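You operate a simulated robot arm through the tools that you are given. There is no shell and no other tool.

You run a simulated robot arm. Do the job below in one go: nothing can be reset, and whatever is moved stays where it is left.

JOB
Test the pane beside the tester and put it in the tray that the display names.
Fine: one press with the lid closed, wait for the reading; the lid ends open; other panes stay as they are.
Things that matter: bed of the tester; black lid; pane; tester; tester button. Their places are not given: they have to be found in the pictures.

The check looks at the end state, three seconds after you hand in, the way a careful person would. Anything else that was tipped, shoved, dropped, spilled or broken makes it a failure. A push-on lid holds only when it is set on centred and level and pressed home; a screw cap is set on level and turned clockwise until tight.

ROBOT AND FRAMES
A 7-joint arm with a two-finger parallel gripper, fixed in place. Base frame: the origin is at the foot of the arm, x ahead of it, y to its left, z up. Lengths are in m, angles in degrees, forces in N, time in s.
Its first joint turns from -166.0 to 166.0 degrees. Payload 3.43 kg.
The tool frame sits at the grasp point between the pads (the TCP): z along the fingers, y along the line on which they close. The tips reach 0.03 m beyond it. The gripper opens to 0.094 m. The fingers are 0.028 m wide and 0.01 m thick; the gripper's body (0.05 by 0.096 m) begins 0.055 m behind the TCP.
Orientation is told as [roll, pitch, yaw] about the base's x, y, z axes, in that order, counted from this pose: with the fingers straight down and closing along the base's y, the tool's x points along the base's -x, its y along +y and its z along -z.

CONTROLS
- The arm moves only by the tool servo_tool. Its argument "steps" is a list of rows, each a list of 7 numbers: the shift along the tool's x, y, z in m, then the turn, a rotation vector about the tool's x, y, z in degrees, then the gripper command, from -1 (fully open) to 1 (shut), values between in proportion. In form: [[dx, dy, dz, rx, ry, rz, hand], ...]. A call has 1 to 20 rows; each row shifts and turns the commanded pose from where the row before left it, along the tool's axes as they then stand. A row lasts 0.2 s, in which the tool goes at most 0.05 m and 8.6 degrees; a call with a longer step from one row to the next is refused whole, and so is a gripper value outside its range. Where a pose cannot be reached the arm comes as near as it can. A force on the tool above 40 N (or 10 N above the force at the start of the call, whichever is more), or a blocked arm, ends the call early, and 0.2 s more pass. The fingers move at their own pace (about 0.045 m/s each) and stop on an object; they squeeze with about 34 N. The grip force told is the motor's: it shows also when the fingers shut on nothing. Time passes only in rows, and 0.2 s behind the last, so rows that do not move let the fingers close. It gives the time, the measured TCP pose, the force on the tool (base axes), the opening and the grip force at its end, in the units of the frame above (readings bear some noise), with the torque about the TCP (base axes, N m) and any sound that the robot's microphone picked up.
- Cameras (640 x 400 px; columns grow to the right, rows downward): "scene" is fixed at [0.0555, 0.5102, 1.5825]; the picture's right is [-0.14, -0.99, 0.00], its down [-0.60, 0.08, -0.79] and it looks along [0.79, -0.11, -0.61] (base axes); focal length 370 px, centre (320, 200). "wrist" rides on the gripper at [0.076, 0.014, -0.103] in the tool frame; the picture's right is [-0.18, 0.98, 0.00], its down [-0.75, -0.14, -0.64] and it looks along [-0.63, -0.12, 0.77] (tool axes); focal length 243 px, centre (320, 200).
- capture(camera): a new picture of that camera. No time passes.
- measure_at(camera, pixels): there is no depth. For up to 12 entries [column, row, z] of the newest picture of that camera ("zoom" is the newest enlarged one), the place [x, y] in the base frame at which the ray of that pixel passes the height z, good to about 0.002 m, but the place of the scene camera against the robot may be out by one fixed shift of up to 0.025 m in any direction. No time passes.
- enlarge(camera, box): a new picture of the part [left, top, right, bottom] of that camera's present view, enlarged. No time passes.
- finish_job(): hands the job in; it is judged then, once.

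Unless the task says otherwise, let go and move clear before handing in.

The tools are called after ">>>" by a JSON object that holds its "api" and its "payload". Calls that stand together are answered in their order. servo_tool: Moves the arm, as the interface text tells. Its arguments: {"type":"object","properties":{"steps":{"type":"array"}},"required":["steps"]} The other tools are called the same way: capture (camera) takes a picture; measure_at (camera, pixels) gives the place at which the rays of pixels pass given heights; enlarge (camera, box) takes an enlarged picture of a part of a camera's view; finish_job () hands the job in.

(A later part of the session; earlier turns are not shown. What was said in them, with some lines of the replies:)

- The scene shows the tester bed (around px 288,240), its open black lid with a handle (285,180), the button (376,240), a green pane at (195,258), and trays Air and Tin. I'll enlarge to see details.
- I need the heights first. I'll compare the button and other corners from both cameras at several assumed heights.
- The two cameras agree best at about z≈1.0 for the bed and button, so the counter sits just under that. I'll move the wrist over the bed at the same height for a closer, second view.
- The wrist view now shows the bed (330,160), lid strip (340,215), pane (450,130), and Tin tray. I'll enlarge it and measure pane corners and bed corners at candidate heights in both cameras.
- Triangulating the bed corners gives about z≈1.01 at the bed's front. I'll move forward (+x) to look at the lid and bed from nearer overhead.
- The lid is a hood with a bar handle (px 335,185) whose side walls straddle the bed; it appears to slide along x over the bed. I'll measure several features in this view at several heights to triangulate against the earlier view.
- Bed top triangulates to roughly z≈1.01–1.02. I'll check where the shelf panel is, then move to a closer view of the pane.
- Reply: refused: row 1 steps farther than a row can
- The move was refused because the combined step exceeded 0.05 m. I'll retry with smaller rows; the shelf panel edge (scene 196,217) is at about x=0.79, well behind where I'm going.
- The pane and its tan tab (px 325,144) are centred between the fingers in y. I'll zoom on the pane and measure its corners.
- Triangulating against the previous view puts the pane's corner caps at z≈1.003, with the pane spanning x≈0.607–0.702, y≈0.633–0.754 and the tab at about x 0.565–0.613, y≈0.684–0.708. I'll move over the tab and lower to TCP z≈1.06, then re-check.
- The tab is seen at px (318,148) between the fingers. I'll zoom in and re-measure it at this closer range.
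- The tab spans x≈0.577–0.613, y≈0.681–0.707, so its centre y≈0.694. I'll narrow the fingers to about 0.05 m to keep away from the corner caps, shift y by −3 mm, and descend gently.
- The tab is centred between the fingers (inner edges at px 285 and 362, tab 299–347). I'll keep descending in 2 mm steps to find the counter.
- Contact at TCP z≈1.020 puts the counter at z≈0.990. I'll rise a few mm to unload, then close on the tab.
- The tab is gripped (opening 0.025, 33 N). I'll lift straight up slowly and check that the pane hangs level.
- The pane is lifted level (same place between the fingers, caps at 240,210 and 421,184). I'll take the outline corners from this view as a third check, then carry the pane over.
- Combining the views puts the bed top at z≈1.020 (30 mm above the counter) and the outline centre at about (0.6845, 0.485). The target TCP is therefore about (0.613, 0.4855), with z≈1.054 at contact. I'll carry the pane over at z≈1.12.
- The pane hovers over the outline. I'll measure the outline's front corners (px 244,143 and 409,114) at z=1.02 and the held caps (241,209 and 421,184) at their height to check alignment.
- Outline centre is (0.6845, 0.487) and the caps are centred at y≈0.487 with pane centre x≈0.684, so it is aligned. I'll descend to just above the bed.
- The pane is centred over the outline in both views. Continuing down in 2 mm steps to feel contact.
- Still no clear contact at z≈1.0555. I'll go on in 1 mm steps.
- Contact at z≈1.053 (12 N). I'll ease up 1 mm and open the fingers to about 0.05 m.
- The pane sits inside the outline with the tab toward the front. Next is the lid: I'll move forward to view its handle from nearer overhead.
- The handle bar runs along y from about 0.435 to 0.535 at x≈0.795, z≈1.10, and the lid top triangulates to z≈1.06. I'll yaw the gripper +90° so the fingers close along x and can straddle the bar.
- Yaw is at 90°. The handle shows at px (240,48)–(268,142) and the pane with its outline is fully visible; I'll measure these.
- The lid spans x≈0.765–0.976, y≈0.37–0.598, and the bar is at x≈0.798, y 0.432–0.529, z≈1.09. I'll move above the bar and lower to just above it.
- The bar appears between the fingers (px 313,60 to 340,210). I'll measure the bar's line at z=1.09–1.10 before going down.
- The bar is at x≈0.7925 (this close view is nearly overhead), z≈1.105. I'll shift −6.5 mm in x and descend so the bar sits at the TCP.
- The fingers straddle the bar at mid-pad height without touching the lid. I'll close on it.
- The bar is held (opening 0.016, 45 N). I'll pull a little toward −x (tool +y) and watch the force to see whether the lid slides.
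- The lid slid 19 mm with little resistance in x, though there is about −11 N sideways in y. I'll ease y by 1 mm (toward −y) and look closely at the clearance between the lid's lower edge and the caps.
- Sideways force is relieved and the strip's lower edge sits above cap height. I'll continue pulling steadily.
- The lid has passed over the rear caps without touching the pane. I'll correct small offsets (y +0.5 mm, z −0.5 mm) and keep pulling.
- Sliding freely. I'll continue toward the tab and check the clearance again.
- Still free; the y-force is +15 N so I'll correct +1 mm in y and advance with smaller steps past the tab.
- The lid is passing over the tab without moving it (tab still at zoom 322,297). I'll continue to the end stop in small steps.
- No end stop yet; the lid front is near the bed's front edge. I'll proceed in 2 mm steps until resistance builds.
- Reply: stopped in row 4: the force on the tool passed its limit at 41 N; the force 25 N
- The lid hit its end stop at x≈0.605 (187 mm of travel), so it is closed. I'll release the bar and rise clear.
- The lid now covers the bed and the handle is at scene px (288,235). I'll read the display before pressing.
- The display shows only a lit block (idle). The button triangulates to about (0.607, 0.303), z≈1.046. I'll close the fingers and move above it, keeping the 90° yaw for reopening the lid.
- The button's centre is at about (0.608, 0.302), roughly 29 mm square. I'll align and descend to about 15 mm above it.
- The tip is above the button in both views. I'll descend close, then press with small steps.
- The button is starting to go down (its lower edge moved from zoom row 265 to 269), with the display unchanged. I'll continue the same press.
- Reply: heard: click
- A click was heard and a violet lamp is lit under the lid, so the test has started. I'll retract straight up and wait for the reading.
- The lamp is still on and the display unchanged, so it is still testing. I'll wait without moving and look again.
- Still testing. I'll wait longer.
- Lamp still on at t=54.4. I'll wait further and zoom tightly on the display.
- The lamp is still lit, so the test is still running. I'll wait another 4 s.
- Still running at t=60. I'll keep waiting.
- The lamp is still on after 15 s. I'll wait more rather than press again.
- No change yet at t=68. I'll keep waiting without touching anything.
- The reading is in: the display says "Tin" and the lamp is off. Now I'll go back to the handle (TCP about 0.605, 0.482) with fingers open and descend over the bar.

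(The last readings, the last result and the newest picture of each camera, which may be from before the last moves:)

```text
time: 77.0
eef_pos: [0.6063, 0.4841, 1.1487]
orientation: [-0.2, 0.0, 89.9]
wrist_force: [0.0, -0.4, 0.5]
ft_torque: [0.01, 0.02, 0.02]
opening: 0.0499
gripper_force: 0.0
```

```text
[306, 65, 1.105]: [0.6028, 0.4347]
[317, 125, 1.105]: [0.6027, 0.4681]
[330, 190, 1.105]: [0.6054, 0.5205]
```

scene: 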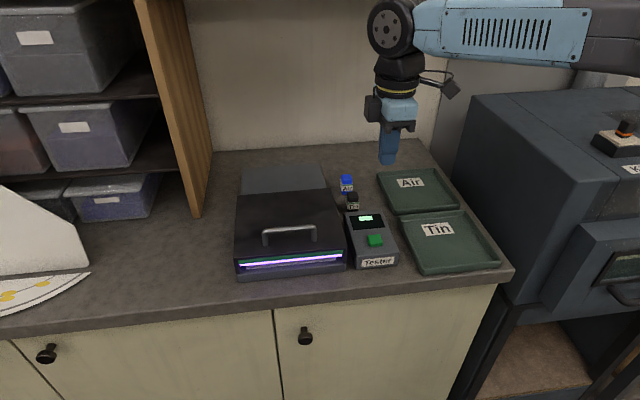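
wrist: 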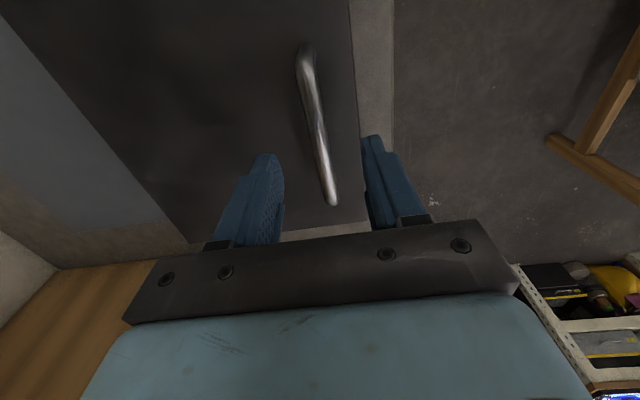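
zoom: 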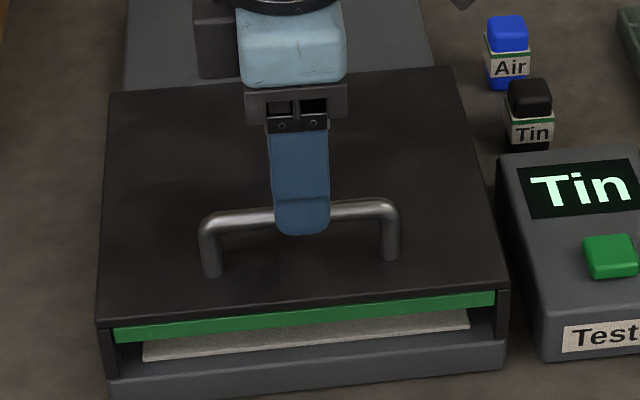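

The bar is at x≈0.604, within the 50 mm finger gap around x=0.606. I'll lower to z≈1.105 and close.

>>> {"api": "servo_tool", "payload": {"steps": [[0.002, 0.002, 0.01, 0, 0, 0, -0.06], [0, 0, 0.012, 0, 0, 0, -0.06], [0, 0, 0.012, 0, 0, 0, -0.06], [0, 0, 0.01, 0, 0, 0, -0.06], [0, 0, 0, 0, 0, 0, -0.06]]}}

>>> {"api": "servo_tool", "payload": {"steps": [[0, 0, 0, 0, 0, 0, 0.3], [0, 0, 0, 0, 0, 0, 0.6], [0, 0, 0, 0, 0, 0, 0.9], [0, 0, 0, 0, 0, 0, 1.0], [0, 0, 0, 0, 0, 0, 1.0], [0, 0, 0, 0, 0, 0, 1.0]]}}

>>> {"api": "enlarge", "payload": {"camera": "scene", "box": [225, 170, 365, 280]}}

```text
time: 78.2
eef_pos: [0.604, 0.4806, 1.1041]
orientation: [-0.2, -0.1, 89.9]
wrist_force: [0.8, 1.0, -0.2]
ft_torque: [-0.01, -0.02, 0.01]
opening: 0.0499
gripper_force: 0.0
```

```text
time: 79.5
eef_pos: [0.6054, 0.4814, 1.1045]
orientation: [-0.2, -0.1, 89.8]
wrist_force: [11.0, 3.3, 3.4]
ft_torque: [0.05, -0.05, 0.2]
opening: 0.0163
gripper_force: 44.9
```

```text
3.64 times, centred on (295, 225) of scene
```

zoom: 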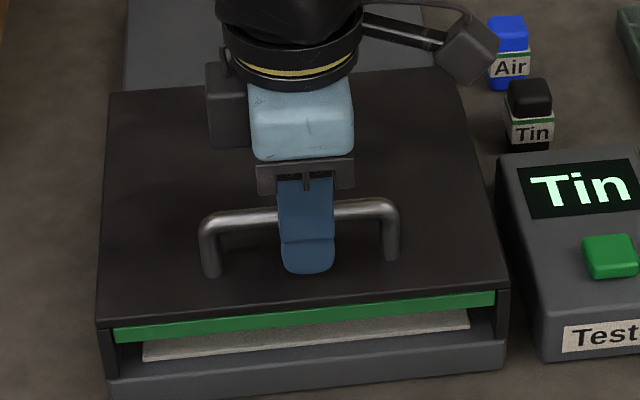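

The bar is held again. I'll slide the lid back open toward +x (tool −y), checking forces.

>>> {"api": "servo_tool", "payload": {"steps": [[0, -0.005, 0, 0, 0, 0, 1.0], [0, -0.006, 0, 0, 0, 0, 1.0], [0, -0.008, 0, 0, 0, 0, 1.0], [0, -0.008, 0, 0, 0, 0, 1.0], [0, 0, 0, 0, 0, 0, 1.0]]}}

>>> {"api": "enlarge", "payload": {"camera": "scene", "box": [225, 170, 365, 280]}}

```text
time: 80.8
eef_pos: [0.6326, 0.4808, 1.1045]
orientation: [0.0, -0.1, 89.9]
wrist_force: [-1.9, 4.8, -9.1]
ft_torque: [-0.24, 0.03, 0.16]
opening: 0.0162
gripper_force: 45.3
```

```text
3.64 times, centred on (295, 225) of scene
```

zoom: 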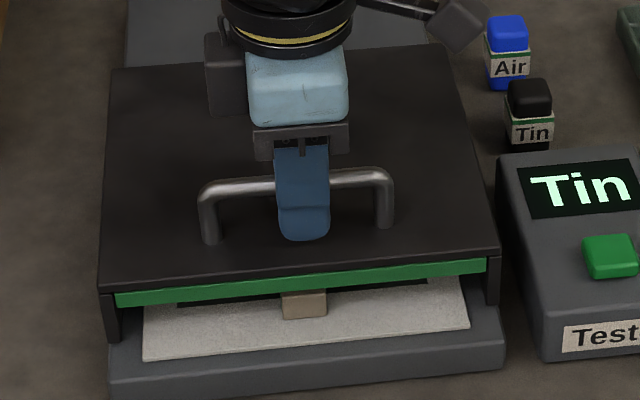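

Opening smoothly and the pane's tab stays where it was. I'll keep sliding.

>>> {"api": "servo_tool", "payload": {"steps": [[0, -0.008, 0.0003, 0, 0, 0, 1.0], [0, -0.01, 0, 0, 0, 0, 1.0], [0, -0.01, 0, 0, 0, 0, 1.0], [0, -0.01, 0, 0, 0, 0, 1.0], [0, -0.01, 0, 0, 0, 0, 1.0], [0, -0.008, 0, 0, 0, 0, 1.0], [0, 0, 0, 0, 0, 0, 1.0]]}}

>>> {"api": "enlarge", "payload": {"camera": "scene", "box": [225, 150, 365, 280]}}

```text
time: 82.3
eef_pos: [0.6867, 0.4811, 1.1048]
orientation: [-0.2, 0.0, 89.8]
wrist_force: [1.3, 3.3, -6.9]
ft_torque: [-0.67, -0.04, 0.23]
opening: 0.0165
gripper_force: 45.3
```

```text
3.08 times, centred on (295, 215) of scene
```

zoom: 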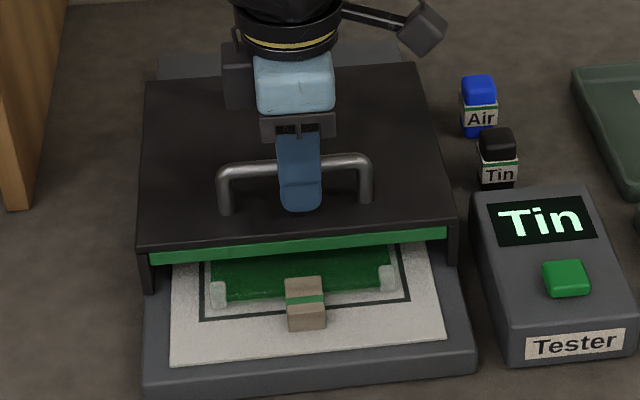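

>>> {"api": "servo_tool", "payload": {"steps": [[0, -0.008, 0.0003, 0, 0, 0, 1.0], [0, -0.01, 0, 0, 0, 0, 1.0], [0, -0.01, 0, 0, 0, 0, 1.0], [0, -0.01, 0, 0, 0, 0, 1.0], [0, -0.01, 0, 0, 0, 0, 1.0], [0, -0.01, 0, 0, 0, 0, 1.0], [0, -0.01, 0, 0, 0, 0, 1.0], [0, 0, 0, 0, 0, 0, 1.0]]}}

>>> {"api": "enlarge", "payload": {"camera": "scene", "box": [225, 150, 365, 280]}}

```text
time: 84.2
eef_pos: [0.7561, 0.4815, 1.1042]
orientation: [-0.2, 0.0, 89.9]
wrist_force: [1.4, 4.3, -3.5]
ft_torque: [0.09, -0.09, 0.16]
opening: 0.0164
gripper_force: 45.4
```

```text
3.08 times, centred on (295, 215) of scene
```

zoom: 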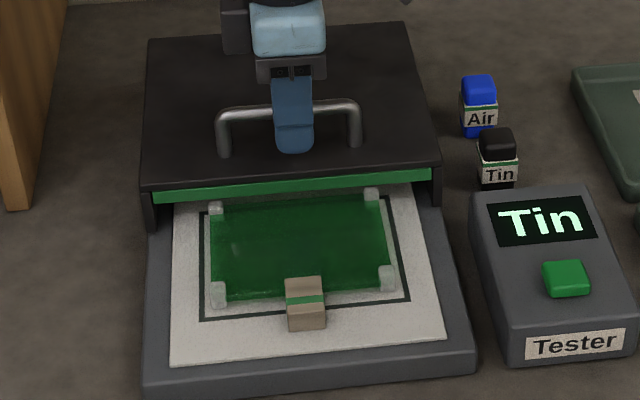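

The lid has cleared the pane. About 36 mm remains to its original open position (handle x≈0.792); I'll finish with small steps.

>>> {"api": "servo_tool", "payload": {"steps": [[0, -0.008, 0, 0, 0, 0, 1.0], [0, -0.008, 0, 0, 0, 0, 1.0], [0, -0.008, 0, 0, 0, 0, 1.0], [0, -0.006, 0, 0, 0, 0, 1.0], [0, -0.004, 0, 0, 0, 0, 1.0], [0, 0, 0, 0, 0, 0, 1.0]]}}

>>> {"api": "enlarge", "payload": {"camera": "scene", "box": [225, 140, 365, 280]}}

```text
time: 85.5
eef_pos: [0.7892, 0.481, 1.1043]
orientation: [0.0, 0.0, 90.0]
wrist_force: [-0.6, -0.9, -9.4]
ft_torque: [0.38, 0.0, 0.18]
opening: 0.0161
gripper_force: 45.4
```

```text
2.86 times, centred on (295, 210) of scene
```

zoom: 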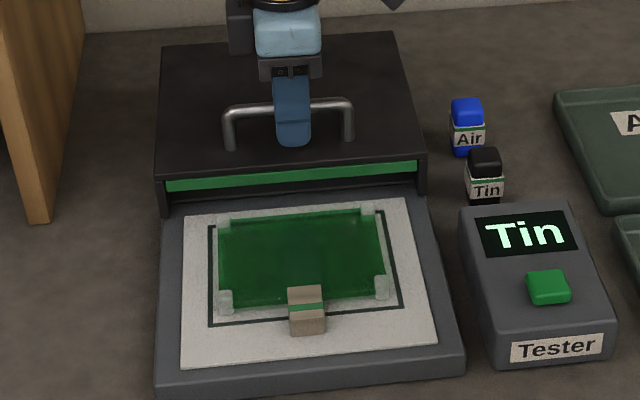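

>>> {"api": "servo_tool", "payload": {"steps": [[0, -0.0015, 0, 0, 0, 0, 1.0], [0, -0.0015, 0, 0, 0, 0, 1.0], [0, -0.001, 0, 0, 0, 0, 1.0], [0, 0, 0, 0, 0, 0, 1.0]]}}

```text
time: 86.5
eef_pos: [0.7953, 0.4805, 1.1053]
orientation: [-0.2, -0.1, 89.9]
wrist_force: [-1.7, -3.1, -5.7]
ft_torque: [-0.76, 0.02, 0.17]
opening: 0.0162
gripper_force: 45.5
```

The lid is back at (slightly past) its original open position. I'll release the bar and rise clear.

>>> {"api": "servo_tool", "payload": {"steps": [[0, 0, 0, 0, 0, 0, 0.6], [0, 0, 0, 0, 0, 0, 0.3], [0, 0, 0, 0, 0, 0, 0.0], [0, 0, 0, 0, 0, 0, -0.06], [0, 0, 0, 0, 0, 0, -0.06]]}}

>>> {"api": "servo_tool", "payload": {"steps": [[0, 0, -0.02, 0, 0, 0, -0.06], [0, 0, -0.03, 0, 0, 0, -0.06], [0, 0, -0.04, 0, 0, 0, -0.06], [0, 0, -0.04, 0, 0, 0, -0.06], [0, 0, -0.03, 0, 0, 0, -0.06], [0, 0, 0, 0, 0, 0, -0.06]]}}

>>> {"api": "capture", "payload": {"camera": "scene"}}

```text
time: 87.8
eef_pos: [0.7929, 0.4826, 1.1043]
orientation: [-0.2, -0.1, 89.9]
wrist_force: [-0.5, -0.1, 0.4]
ft_torque: [-0.02, -0.03, -0.02]
opening: 0.05
gripper_force: 0.0
```

```text
time: 89.2
eef_pos: [0.793, 0.4807, 1.2566]
orientation: [0.5, 0.5, 90.0]
wrist_force: [-0.2, 0.5, -0.2]
ft_torque: [-0.02, -0.01, -0.02]
opening: 0.0498
gripper_force: 0.0
```

```text
taken
```

scene: 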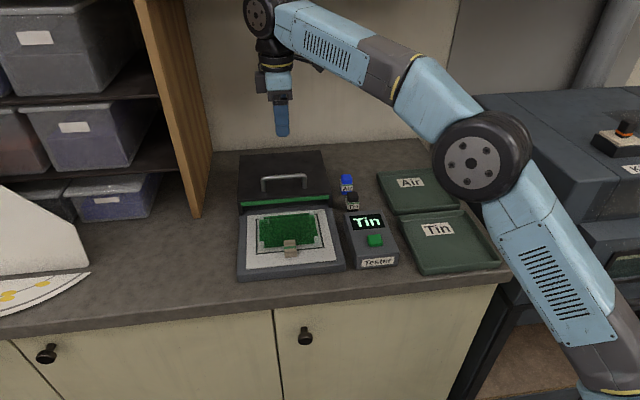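

The lid is open and the pane undisturbed. I'll back off in −x, turn the gripper back to yaw 0, and measure the Tin tray.

>>> {"api": "servo_tool", "payload": {"steps": [[0, 0.04, 0, 0, 0, 0, -0.06], [0, 0.04, 0, 0, 0, 0, -0.06], [0, 0.04, 0, 0, 0, 0, -0.06], [0, 0, 0, 0, 0, 8.2, -0.06], [0, 0, 0, 0, 0, 8.2, -0.06], [0, 0, 0, 0, 0, 8.2, -0.06], [0, 0, 0, 0, 0, 8.2, -0.06], [0, 0, 0, 0, 0, 8.2, -0.06], [0, 0, 0, 0, 0, 8.2, -0.06], [0, 0, 0, 0, 0, 8.2, -0.06], [0, 0, 0, 0, 0, 8.2, -0.06], [0, 0, 0, 0, 0, 8.2, -0.06], [0, 0, 0, 0, 0, 8.2, -0.06], [0, 0, 0, 0, 0, 8.0, -0.06], [0, 0, 0, 0, 0, 0, -0.06], [0, 0, 0, 0, 0, 0, -0.06]]}}

>>> {"api": "capture", "payload": {"camera": "wrist"}}

>>> {"api": "measure_at", "payload": {"camera": "scene", "pixels": [[403, 217, 1.01], [465, 211, 1.01], [500, 265, 1.01], [414, 273, 1.01], [416, 266, 0.995], [410, 222, 0.995]]}}

```text
time: 92.5
eef_pos: [0.6737, 0.4812, 1.2634]
orientation: [0.1, -0.3, -0.3]
wrist_force: [-0.1, 0.2, -0.1]
ft_torque: [0.03, 0.01, -0.03]
opening: 0.0499
gripper_force: 0.1
```

```text
taken
```

wrist: 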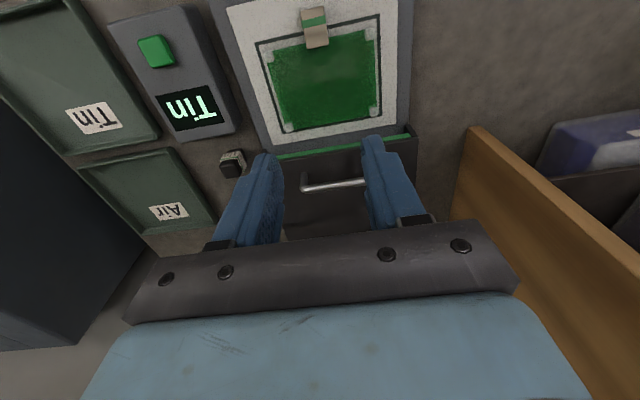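

```text
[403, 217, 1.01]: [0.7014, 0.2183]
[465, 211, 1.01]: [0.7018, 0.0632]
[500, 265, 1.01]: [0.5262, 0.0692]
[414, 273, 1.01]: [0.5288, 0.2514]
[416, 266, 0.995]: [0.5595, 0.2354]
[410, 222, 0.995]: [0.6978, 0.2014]
```

Fine, the gripper is back at yaw 0. I'll move over the Tin tray first to measure it with the wrist camera before picking the pane up.

>>> {"api": "servo_tool", "payload": {"steps": [[0.018, -0.035, 0, 0, 0, 0, -0.06], [0.018, -0.035, 0, 0, 0, 0, -0.06], [0.018, -0.035, 0, 0, 0, 0, -0.06], [0.018, -0.035, 0, 0, 0, 0, -0.06], [0.018, -0.035, 0, 0, 0, 0, -0.06], [0.018, -0.035, 0, 0, 0, 0, -0.06], [0.018, -0.035, 0, 0, 0, 0, -0.06], [0.018, -0.035, 0, 0, 0, 0, -0.06], [0.018, -0.035, 0, 0, 0, 0, -0.06], [0, 0, 0, 0, 0, 0, -0.06], [0, 0, 0, 0, 0, 0, -0.06]]}}

>>> {"api": "capture", "payload": {"camera": "wrist"}}

>>> {"api": "capture", "payload": {"camera": "scene"}}

```text
time: 95.0
eef_pos: [0.509, 0.1668, 1.2634]
orientation: [0.2, -0.1, -0.1]
wrist_force: [0.4, 0.3, -1.3]
ft_torque: [0.0, 0.0, 0.01]
opening: 0.0498
gripper_force: 0.0
```

```text
taken
```

wrist: 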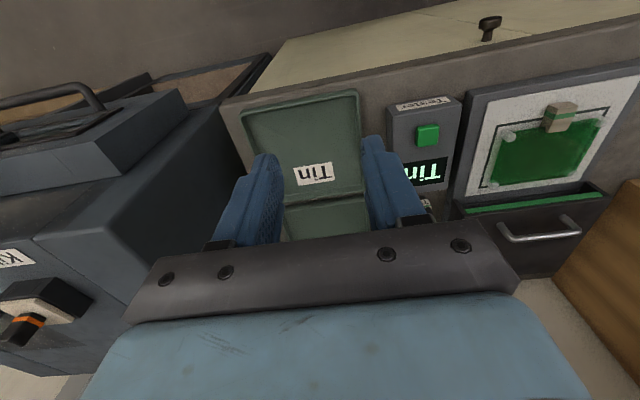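

```text
taken
```

scene: 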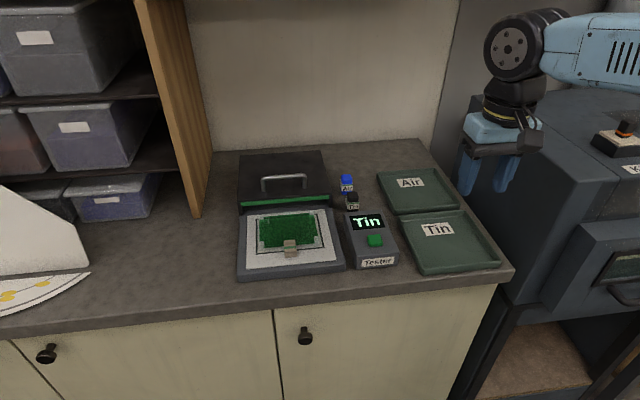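

I'll zoom on the Tin tray and on the kiln next to it, since the gripper will work near its side.

>>> {"api": "enlarge", "payload": {"camera": "wrist", "box": [210, 70, 400, 240]}}

>>> {"api": "enlarge", "payload": {"camera": "wrist", "box": [0, 40, 320, 300]}}

>>> {"api": "enlarge", "payload": {"camera": "scene", "box": [380, 60, 640, 300]}}

```text
2.35 times, centred on (305, 155) of wrist
```

zoom: 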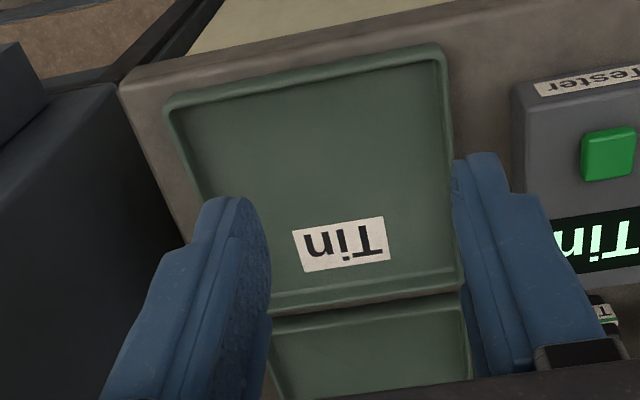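

```text
1.54 times, centred on (160, 170) of wrist
```

zoom: 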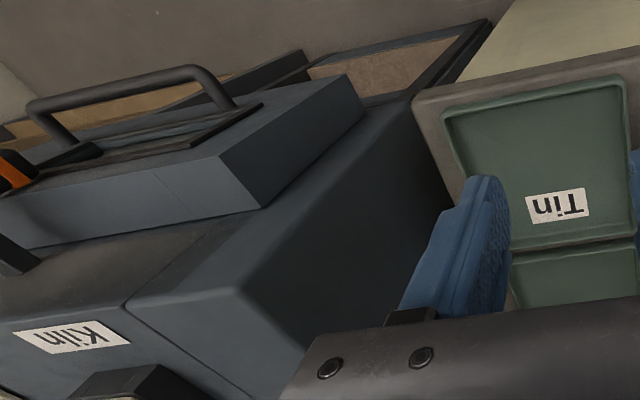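

```text
1.67 times, centred on (510, 180) of scene
```

zoom: 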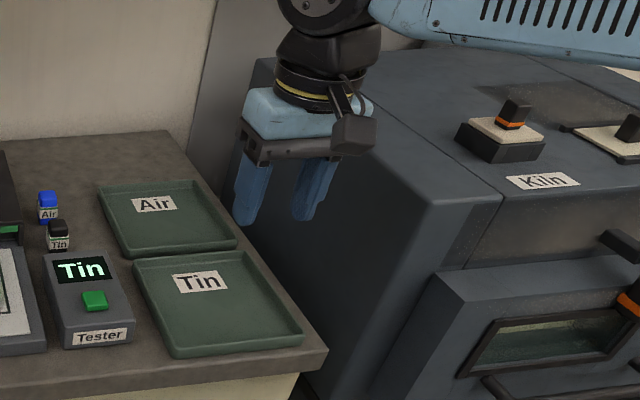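

The kiln's near top corner triangulates to about (0.57, −0.065, 1.19), safely clear of the tray's y range. Next I'll measure the Tin tray's rim and floor.

>>> {"api": "measure_at", "payload": {"camera": "wrist", "pixels": [[239, 112.4, 1.01], [357, 89, 1.01], [366, 187, 1.01], [243, 114, 1.01], [354, 93, 1.01], [284, 199, 1.01], [362, 184, 1.01], [245, 119, 0.995], [352, 97, 0.995], [361, 180, 0.995], [333, 162, 0.995], [298, 185, 0.995]]}}

```text
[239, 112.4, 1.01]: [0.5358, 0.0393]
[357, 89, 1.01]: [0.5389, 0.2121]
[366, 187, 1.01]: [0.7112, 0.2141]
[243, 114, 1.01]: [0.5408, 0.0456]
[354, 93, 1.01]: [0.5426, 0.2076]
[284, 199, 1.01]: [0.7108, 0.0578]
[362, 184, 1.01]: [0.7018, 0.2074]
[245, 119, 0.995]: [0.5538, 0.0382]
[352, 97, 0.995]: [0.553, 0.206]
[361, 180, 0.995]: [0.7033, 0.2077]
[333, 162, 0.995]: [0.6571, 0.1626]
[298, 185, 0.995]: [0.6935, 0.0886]
```

The Tin tray's interior is about x 0.548–0.703, y 0.047–0.206. The target TCP for placing is (0.5705, 0.1265), which leaves margins of about 8–13 mm. I'll return over the pane's tab (0.613, 0.486).

>>> {"api": "servo_tool", "payload": {"steps": [[-0.0116, 0.0355, 0, 0, 0, 0, -0.06], [-0.0116, 0.0355, 0, 0, 0, 0, -0.06], [-0.0116, 0.0355, 0, 0, 0, 0, -0.06], [-0.0116, 0.0355, 0, 0, 0, 0, -0.06], [-0.0116, 0.0355, 0, 0, 0, 0, -0.06], [-0.0116, 0.0355, 0, 0, 0, 0, -0.06], [-0.0116, 0.0355, 0, 0, 0, 0, -0.06], [-0.0116, 0.0355, 0, 0, 0, 0, -0.06], [-0.0112, 0.0355, 0, 0, 0, 0, -0.06], [0, 0, 0.04, 0, 0, 0, -0.06], [0, 0, 0.04, 0, 0, 0, -0.06], [0, 0, 0.04, 0, 0, 0, -0.06], [0, 0, 0, 0, 0, 0, -0.06], [0, 0, 0, 0, 0, 0, -0.06]]}}

>>> {"api": "capture", "payload": {"camera": "wrist"}}

>>> {"api": "enlarge", "payload": {"camera": "wrist", "box": [220, 90, 460, 240]}}

```text
time: 98.0
eef_pos: [0.6152, 0.4855, 1.1449]
orientation: [0.1, -0.2, -0.1]
wrist_force: [0.9, 0.1, 0.4]
ft_torque: [0.03, 0.01, 0.0]
opening: 0.0499
gripper_force: 0.1
```

```text
taken
```

wrist: 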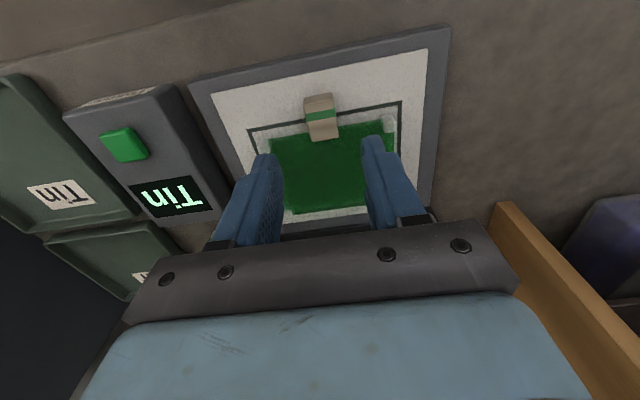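

```text
2.67 times, centred on (340, 165) of wrist
```

zoom: 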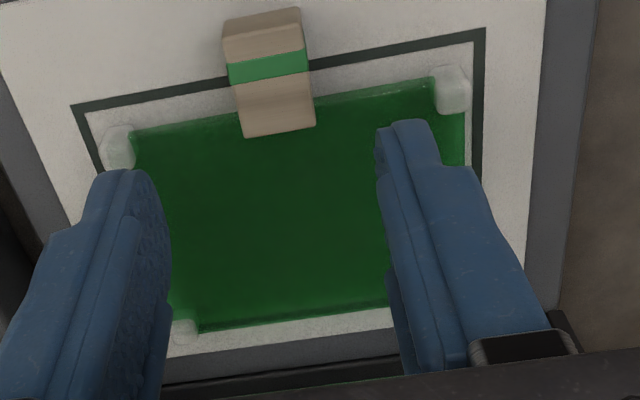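

>>> {"api": "measure_at", "payload": {"camera": "zoom", "pixels": [[222, 38, 1.035], [302, 22, 1.035], [247, 137, 1.035], [315, 125, 1.035], [118, 145, 1.033], [450, 85, 1.033], [185, 333, 1.033]]}}

```text
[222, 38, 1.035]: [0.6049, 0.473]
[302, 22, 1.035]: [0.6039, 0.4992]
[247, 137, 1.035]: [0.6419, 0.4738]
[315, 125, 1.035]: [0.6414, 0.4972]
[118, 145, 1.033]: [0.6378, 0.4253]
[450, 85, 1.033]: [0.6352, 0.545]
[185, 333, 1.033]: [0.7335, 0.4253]
```

The tab is at x 0.604–0.642, y centre 0.4855, matching the TCP. I'll descend to z≈1.054 with the fingers straddling it.

>>> {"api": "servo_tool", "payload": {"steps": [[0.0025, 0, 0.02, 0, 0, 0, -0.06], [0, 0, 0.025, 0, 0, 0, -0.06], [0, 0, 0.02, 0, 0, 0, -0.06], [0, 0, 0.012, 0, 0, 0, -0.06], [0, 0, 0.008, 0, 0, 0, -0.06], [0, 0, 0.005, 0, 0, 0, -0.06], [0, 0, 0, 0, 0, 0, -0.06]]}}

>>> {"api": "capture", "payload": {"camera": "wrist"}}

>>> {"api": "enlarge", "payload": {"camera": "scene", "box": [225, 180, 355, 285]}}

```text
time: 99.5
eef_pos: [0.6136, 0.4855, 1.0539]
orientation: [0.1, -0.2, 0.0]
wrist_force: [-0.1, -0.6, 0.7]
ft_torque: [0.02, 0.0, 0.04]
opening: 0.05
gripper_force: 0.1
```

```text
taken
```

wrist: 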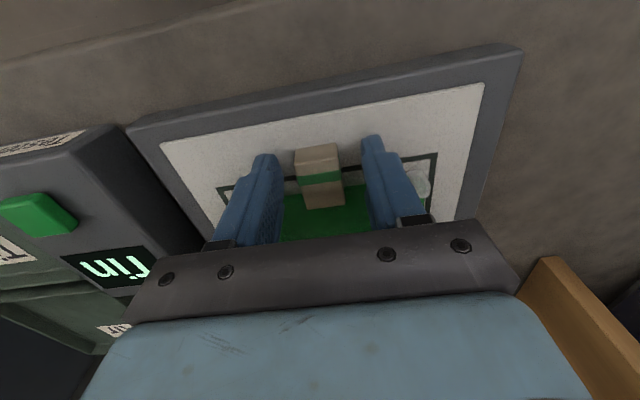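

```text
3.81 times, centred on (290, 232) of scene
```

zoom: 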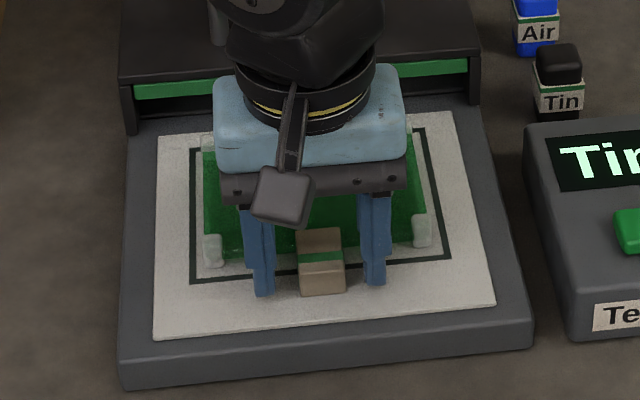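

The fingers straddle the tab centrally. Closing now.

>>> {"api": "servo_tool", "payload": {"steps": [[0, 0, 0, 0, 0, 0, 0.1], [0, 0, 0, 0, 0, 0, 0.3], [0, 0, 0, 0, 0, 0, 0.6], [0, 0, 0, 0, 0, 0, 0.8], [0, 0, 0, 0, 0, 0, 0.8], [0, 0, 0, 0, 0, 0, 0.8]]}}

>>> {"api": "servo_tool", "payload": {"steps": [[0, 0, -0.005, 0, 0, 0, 0.8], [0, 0, -0.01, 0, 0, 0, 0.8], [0, 0, -0.015, 0, 0, 0, 0.8], [0, 0, -0.02, 0, 0, 0, 0.8], [0, 0, -0.02, 0, 0, 0, 0.8], [0, 0, -0.02, 0, 0, 0, 0.8], [0, 0, -0.02, 0, 0, 0, 0.8], [0, 0, 0, 0, 0, 0, 0.8]]}}

>>> {"api": "capture", "payload": {"camera": "wrist"}}

>>> {"api": "capture", "payload": {"camera": "scene"}}

```text
time: 101.0
eef_pos: [0.6138, 0.4861, 1.0546]
orientation: [0.1, -0.2, -0.2]
wrist_force: [0.6, -0.8, 0.6]
ft_torque: [-0.06, 0.04, -0.02]
opening: 0.0253
gripper_force: 34.2
```

```text
time: 102.8
eef_pos: [0.6127, 0.4869, 1.1657]
orientation: [0.1, -0.2, -0.1]
wrist_force: [-0.3, 0.1, -0.1]
ft_torque: [0.01, 0.04, 0.0]
opening: 0.0252
gripper_force: 34.5
```

```text
taken
```

wrist: 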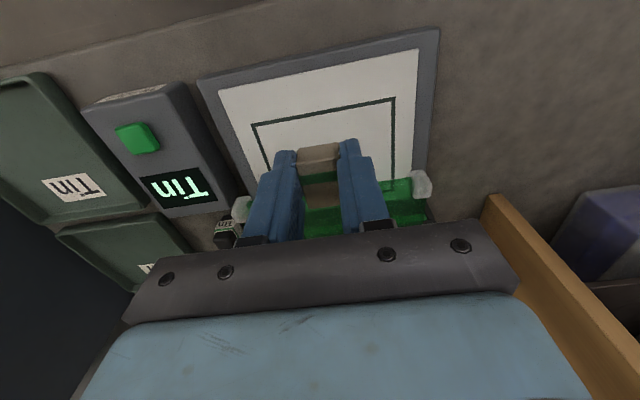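

```text
taken
```

scene: 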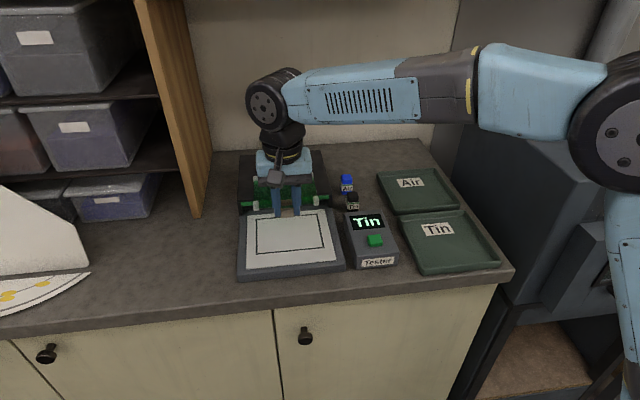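

The pane is held and clear of everything at z≈1.166. I'll carry it over to the Tin tray at this height.

>>> {"api": "servo_tool", "payload": {"steps": [[0.002, -0.016, 0, 0, 0, 0, 0.8], [0.004, -0.03, 0, 0, 0, 0, 0.8], [0.0042, -0.036, 0, 0, 0, 0, 0.8], [0.0042, -0.036, 0, 0, 0, 0, 0.8], [0.0042, -0.036, 0, 0, 0, 0, 0.8], [0.0042, -0.036, 0, 0, 0, 0, 0.8], [0.0042, -0.036, 0, 0, 0, 0, 0.8], [0.0042, -0.036, 0, 0, 0, 0, 0.8], [0.004, -0.036, 0, 0, 0, 0, 0.8], [0.004, -0.032, 0, 0, 0, 0, 0.8], [0.0028, -0.02, 0, 0, 0, 0, 0.8], [0, -0.01, 0, 0, 0, 0, 0.8], [0, 0, 0, 0, 0, 0, 0.8], [0, 0, 0, 0, 0, 0, 0.8]]}}

>>> {"api": "capture", "payload": {"camera": "wrist"}}

>>> {"api": "capture", "payload": {"camera": "scene"}}

```text
time: 105.8
eef_pos: [0.569, 0.1262, 1.1622]
orientation: [0.1, -0.2, -0.1]
wrist_force: [-0.1, -0.9, -0.2]
ft_torque: [-0.01, 0.06, 0.01]
opening: 0.0252
gripper_force: 34.3
```

```text
taken
```

wrist: 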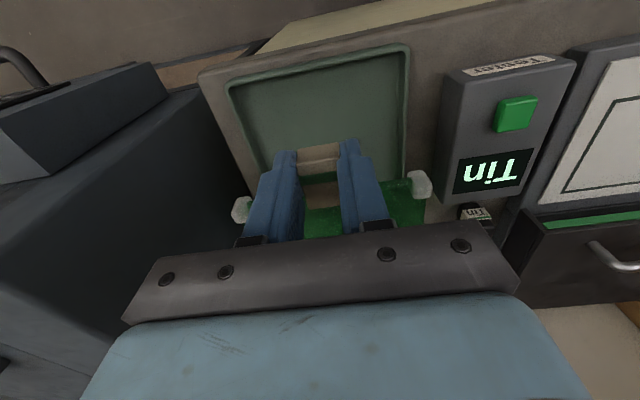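

```text
taken
```

scene: 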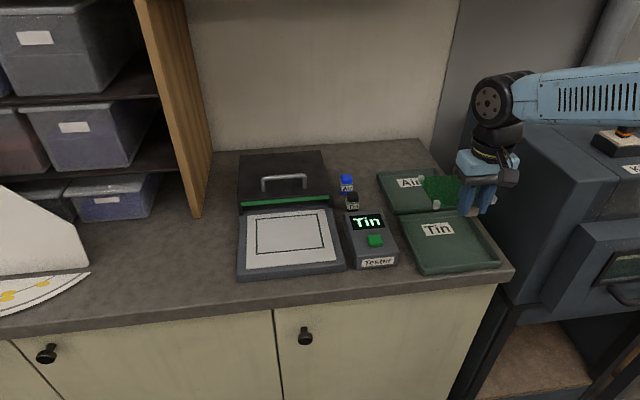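

The pane hovers above the Tin tray. I'll zoom in and re-measure the tray edges to refine the placement.

>>> {"api": "enlarge", "payload": {"camera": "wrist", "box": [200, 30, 450, 240]}}

```text
1.90 times, centred on (325, 135) of wrist
```

zoom: 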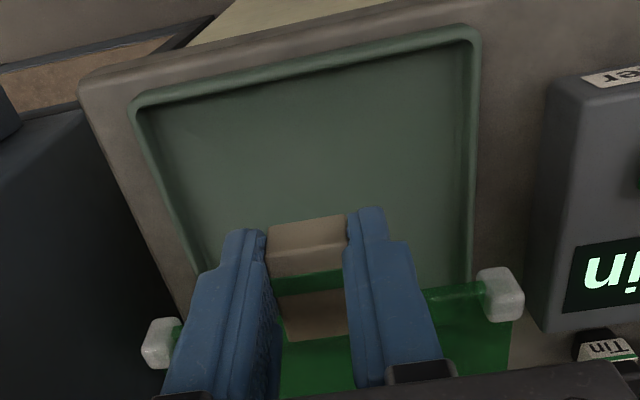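

>>> {"api": "measure_at", "payload": {"camera": "zoom", "pixels": [[130, 102, 1.01], [482, 32, 1.01], [193, 290, 1.01], [479, 280, 1.01], [147, 113, 1.0], [468, 48, 1.0], [203, 270, 1.0], [467, 270, 1.0], [160, 345, 1.141], [500, 293, 1.141]]}}

```text
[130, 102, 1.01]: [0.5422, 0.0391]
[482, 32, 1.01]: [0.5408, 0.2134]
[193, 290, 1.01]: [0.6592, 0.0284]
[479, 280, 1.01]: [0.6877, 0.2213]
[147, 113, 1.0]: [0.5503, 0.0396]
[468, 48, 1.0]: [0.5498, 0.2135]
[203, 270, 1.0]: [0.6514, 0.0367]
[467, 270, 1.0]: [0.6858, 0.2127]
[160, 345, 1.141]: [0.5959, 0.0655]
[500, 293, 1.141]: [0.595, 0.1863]
```

Pane caps are centred at y≈0.126 and the tray centre is at y≈0.126, so y is aligned. I'll shift +2 mm in x for equal margins and descend partway.

>>> {"api": "servo_tool", "payload": {"steps": [[-0.002, 0, 0.01, 0, 0, 0, 0.8], [0, 0, 0.02, 0, 0, 0, 0.8], [0, 0, 0.025, 0, 0, 0, 0.8], [0, 0, 0.025, 0, 0, 0, 0.8], [0, 0, 0.015, 0, 0, 0, 0.8], [0, 0, 0.01, 0, 0, 0, 0.8], [0, 0, 0, 0, 0, 0, 0.8]]}}

>>> {"api": "capture", "payload": {"camera": "wrist"}}

>>> {"api": "enlarge", "payload": {"camera": "scene", "box": [380, 150, 560, 290]}}

```text
time: 107.3
eef_pos: [0.5735, 0.1271, 1.0591]
orientation: [0.0, -0.2, 0.0]
wrist_force: [0.8, 0.4, -1.0]
ft_torque: [-0.01, 0.09, 0.0]
opening: 0.0252
gripper_force: 33.5
```

```text
taken
```

wrist: 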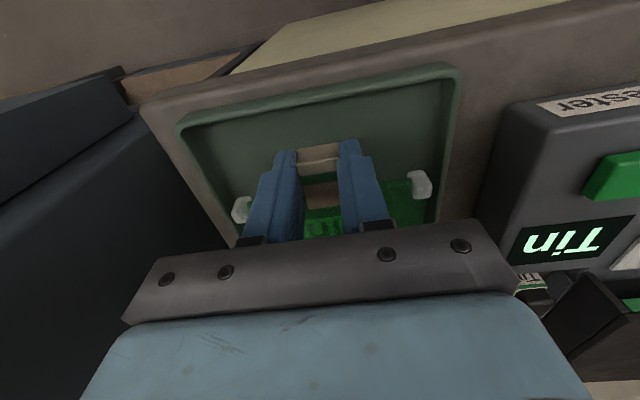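

```text
2.86 times, centred on (470, 220) of scene
```

zoom: 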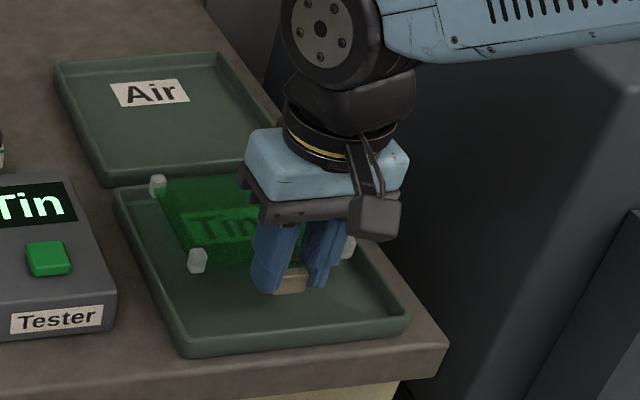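

>>> {"api": "enlarge", "payload": {"camera": "wrist", "box": [160, 55, 480, 245]}}

>>> {"api": "measure_at", "payload": {"camera": "wrist", "pixels": [[178, 128, 1.005], [460, 70, 1.005], [190, 136, 0.998], [449, 83, 0.998], [437, 215, 0.998], [241, 209, 1.037], [421, 184, 1.037], [228, 215, 0.998]]}}

```text
2.00 times, centred on (320, 150) of wrist
```

zoom: 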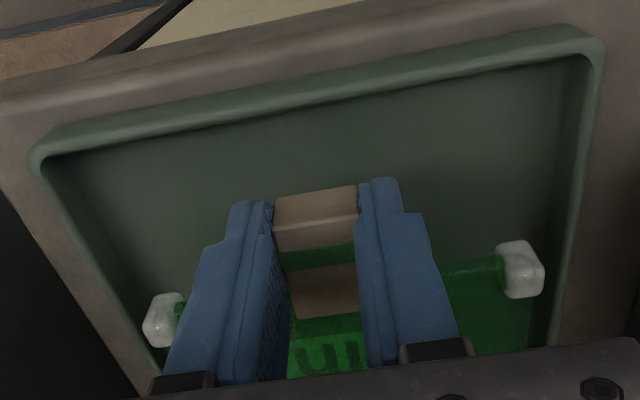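

```text
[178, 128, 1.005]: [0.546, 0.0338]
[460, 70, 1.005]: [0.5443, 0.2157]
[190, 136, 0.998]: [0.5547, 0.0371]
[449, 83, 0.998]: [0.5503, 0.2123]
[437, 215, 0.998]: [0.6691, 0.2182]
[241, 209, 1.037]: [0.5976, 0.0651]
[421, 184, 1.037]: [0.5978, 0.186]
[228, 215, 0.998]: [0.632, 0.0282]
```

Rim top triangulates to z≈1.014. The rear margin looks tight, so I'll use the scene camera to compare the rear caps with the tray's rear wall before lowering further.

>>> {"api": "enlarge", "payload": {"camera": "scene", "box": [395, 190, 515, 280]}}

```text
4.44 times, centred on (455, 235) of scene
```

zoom: 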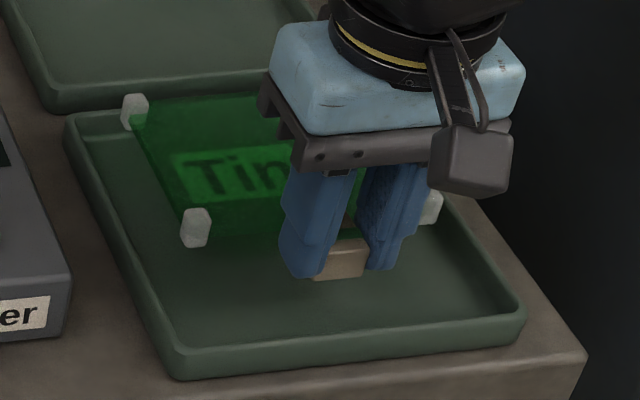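

>>> {"api": "measure_at", "payload": {"camera": "zoom", "pixels": [[135, 100, 1.038], [195, 216, 1.038], [430, 198, 1.038], [72, 117, 1.014], [172, 350, 1.014], [524, 305, 1.014], [90, 136, 0.995], [190, 345, 1.014], [515, 305, 1.014], [335, 240, 1.04], [345, 278, 1.025]]}}

```text
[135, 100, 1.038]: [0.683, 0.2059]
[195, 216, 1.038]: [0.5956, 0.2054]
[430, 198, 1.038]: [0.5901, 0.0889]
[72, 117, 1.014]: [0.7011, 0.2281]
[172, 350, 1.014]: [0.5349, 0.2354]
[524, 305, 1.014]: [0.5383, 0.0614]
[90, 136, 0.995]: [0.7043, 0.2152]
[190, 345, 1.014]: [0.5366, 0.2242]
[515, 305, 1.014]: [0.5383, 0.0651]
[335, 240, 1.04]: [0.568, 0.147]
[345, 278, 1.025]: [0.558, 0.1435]
```

In one common frame the pane plus fingers have about 5–8 mm of margin front and rear. I'll shift −1 mm in x and go down to just above the floor.

>>> {"api": "servo_tool", "payload": {"steps": [[0.001, 0, 0.005, 0, 0, 0, 0.8], [0, 0, 0.005, 0, 0, 0, 0.8], [0, 0, 0.005, 0, 0, 0, 0.8], [0, 0, 0.005, 0, 0, 0, 0.8], [0, 0, 0, 0, 0, 0, 0.8]]}}

>>> {"api": "capture", "payload": {"camera": "wrist"}}

>>> {"api": "enlarge", "payload": {"camera": "scene", "box": [395, 190, 515, 280]}}

```text
time: 108.5
eef_pos: [0.571, 0.1263, 1.0378]
orientation: [0.1, -0.2, -0.1]
wrist_force: [0.2, -0.1, -1.5]
ft_torque: [0.0, 0.06, 0.03]
opening: 0.0253
gripper_force: 33.7
```

```text
taken
```

wrist: 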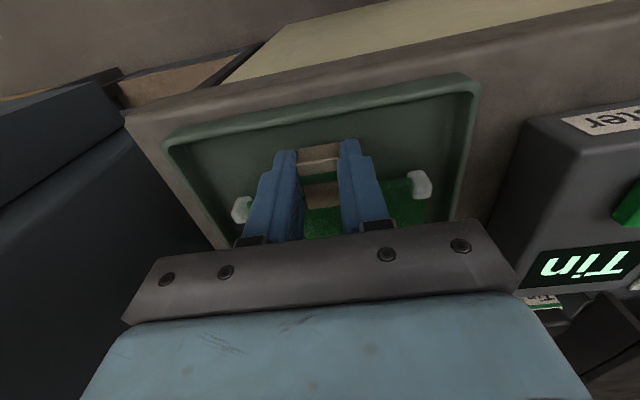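

```text
4.44 times, centred on (455, 235) of scene
```

zoom: 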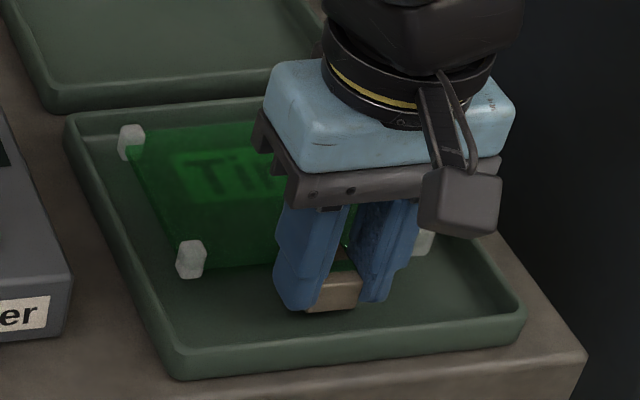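

The pane is inside the tray walls on all sides. Now small steps down to contact.

>>> {"api": "servo_tool", "payload": {"steps": [[0, 0, 0.002, 0, 0, 0, 0.8], [0, 0, 0.002, 0, 0, 0, 0.8], [0, 0, 0.0015, 0, 0, 0, 0.8], [0, 0, 0, 0, 0, 0, 0.8]]}}

```text
time: 109.5
eef_pos: [0.5713, 0.1271, 1.0327]
orientation: [0.2, -0.2, -0.1]
wrist_force: [0.4, 0.2, -1.8]
ft_torque: [-0.01, 0.08, -0.01]
opening: 0.0252
gripper_force: 34.4
```

>>> {"api": "servo_tool", "payload": {"steps": [[0, 0, 0.0015, 0, 0, 0, 0.8], [0, 0, 0.0015, 0, 0, 0, 0.8], [0, 0, 0, 0, 0, 0, 0.8]]}}

```text
time: 110.3
eef_pos: [0.5707, 0.1274, 1.0309]
orientation: [0.1, -0.3, 0.0]
wrist_force: [-0.4, 0.9, -0.8]
ft_torque: [0.02, 0.09, 0.01]
opening: 0.0249
gripper_force: 34.5
```

>>> {"api": "servo_tool", "payload": {"steps": [[0, 0, 0.001, 0, 0, 0, 0.8], [0, 0, 0.001, 0, 0, 0, 0.8], [0, 0, 0, 0, 0, 0, 0.8]]}}

```text
time: 111.2
eef_pos: [0.5712, 0.1281, 1.0291]
orientation: [0.1, -0.3, -0.1]
wrist_force: [-2.8, 5.7, 18.3]
ft_torque: [0.13, -0.07, 0.04]
opening: 0.0251
gripper_force: 34.1
```

Contact at z≈1.029 (18 N). I'll ease up slightly, check the view, and then open.

>>> {"api": "servo_tool", "payload": {"steps": [[0, 0, -0.001, 0, 0, 0, 0.8], [0, 0, -0.0005, 0, 0, 0, 0.8], [0, 0, 0, 0, 0, 0, 0.8]]}}

>>> {"api": "enlarge", "payload": {"camera": "scene", "box": [395, 190, 515, 280]}}

```text
time: 112.0
eef_pos: [0.571, 0.1256, 1.0287]
orientation: [0.1, -0.2, -0.1]
wrist_force: [0.3, -0.4, -1.4]
ft_torque: [-0.01, 0.06, -0.01]
opening: 0.0252
gripper_force: 33.7
```

```text
4.44 times, centred on (455, 235) of scene
```

zoom: 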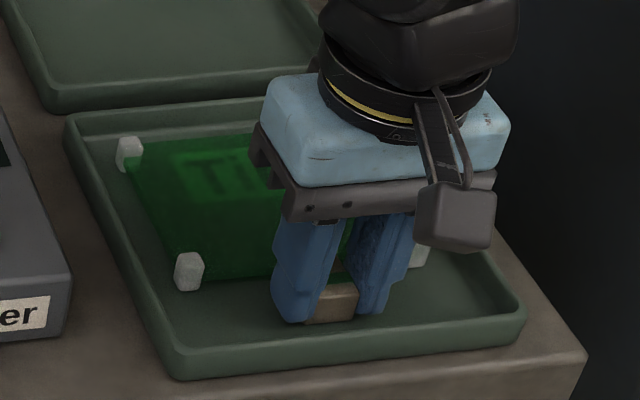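

The pane is flat within the tray, just at the floor. Opening the fingers to let it rest, then rising straight up.

>>> {"api": "servo_tool", "payload": {"steps": [[0, 0, 0, 0, 0, 0, 0.5], [0, 0, 0, 0, 0, 0, 0.3], [0, 0, 0, 0, 0, 0, 0.1], [0, 0, 0, 0, 0, 0, -0.06], [0, 0, 0, 0, 0, 0, -0.06], [0, 0, -0.005, 0, 0, 0, -0.06], [0, 0, -0.01, 0, 0, 0, -0.06], [0, 0, -0.02, 0, 0, 0, -0.06], [0, 0, -0.03, 0, 0, 0, -0.06], [0, 0, -0.04, 0, 0, 0, -0.06], [0, 0, -0.04, 0, 0, 0, -0.06], [0, 0, -0.04, 0, 0, 0, -0.06], [0, 0, -0.04, 0, 0, 0, -0.06], [0, 0, 0, 0, 0, 0, -0.06]]}}

>>> {"api": "capture", "payload": {"camera": "scene"}}

>>> {"api": "enlarge", "payload": {"camera": "scene", "box": [380, 160, 520, 285]}}

>>> {"api": "capture", "payload": {"camera": "wrist"}}

```text
time: 115.0
eef_pos: [0.5687, 0.1259, 1.2552]
orientation: [0.1, -0.2, -0.1]
wrist_force: [-0.4, -0.1, 0.3]
ft_torque: [0.02, -0.01, 0.01]
opening: 0.0498
gripper_force: 0.1
```

```text
taken
```

scene: 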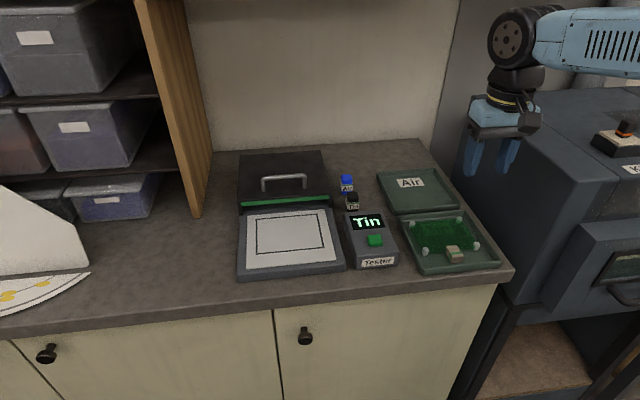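

```text
3.20 times, centred on (450, 222) of scene
```

zoom: 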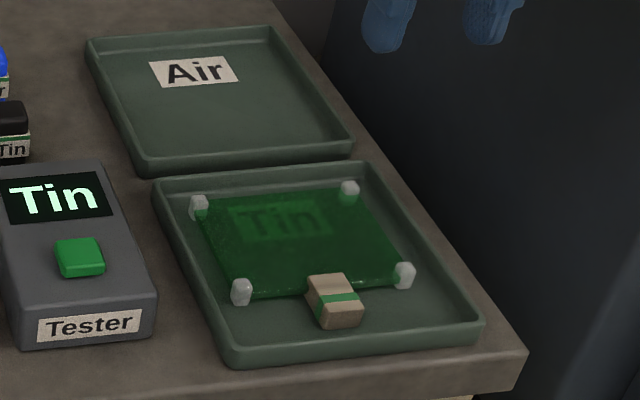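

```text
taken
```

wrist: 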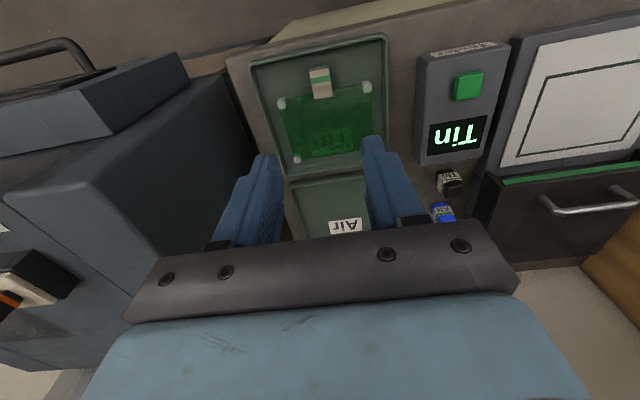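

The pane lies flat inside the Tin tray (scene px 445,238). The lid is open as at the start (handle at 284,180), the bottles and the empty Air tray are untouched, the display reads "Tin", and the gripper is clear at z≈1.255. I'm handing in.

>>> {"api": "finish_job", "payload": {}}

```text
The job is handed in.
```

I tested the pane beside the tester. The display read "Tin", so the pane now lies flat in the Tin tray.

- **Test:** I closed the lid to its stop and pressed the button once. There was a click, the lamp came on, and the reading appeared about 25 seconds later.
- **Lid:** I slid it back to its original open position.
- **Everything else:** The last pictures show the bottles and the empty Air tray as they were. The gripper was open and clear of the bench when I handed in.
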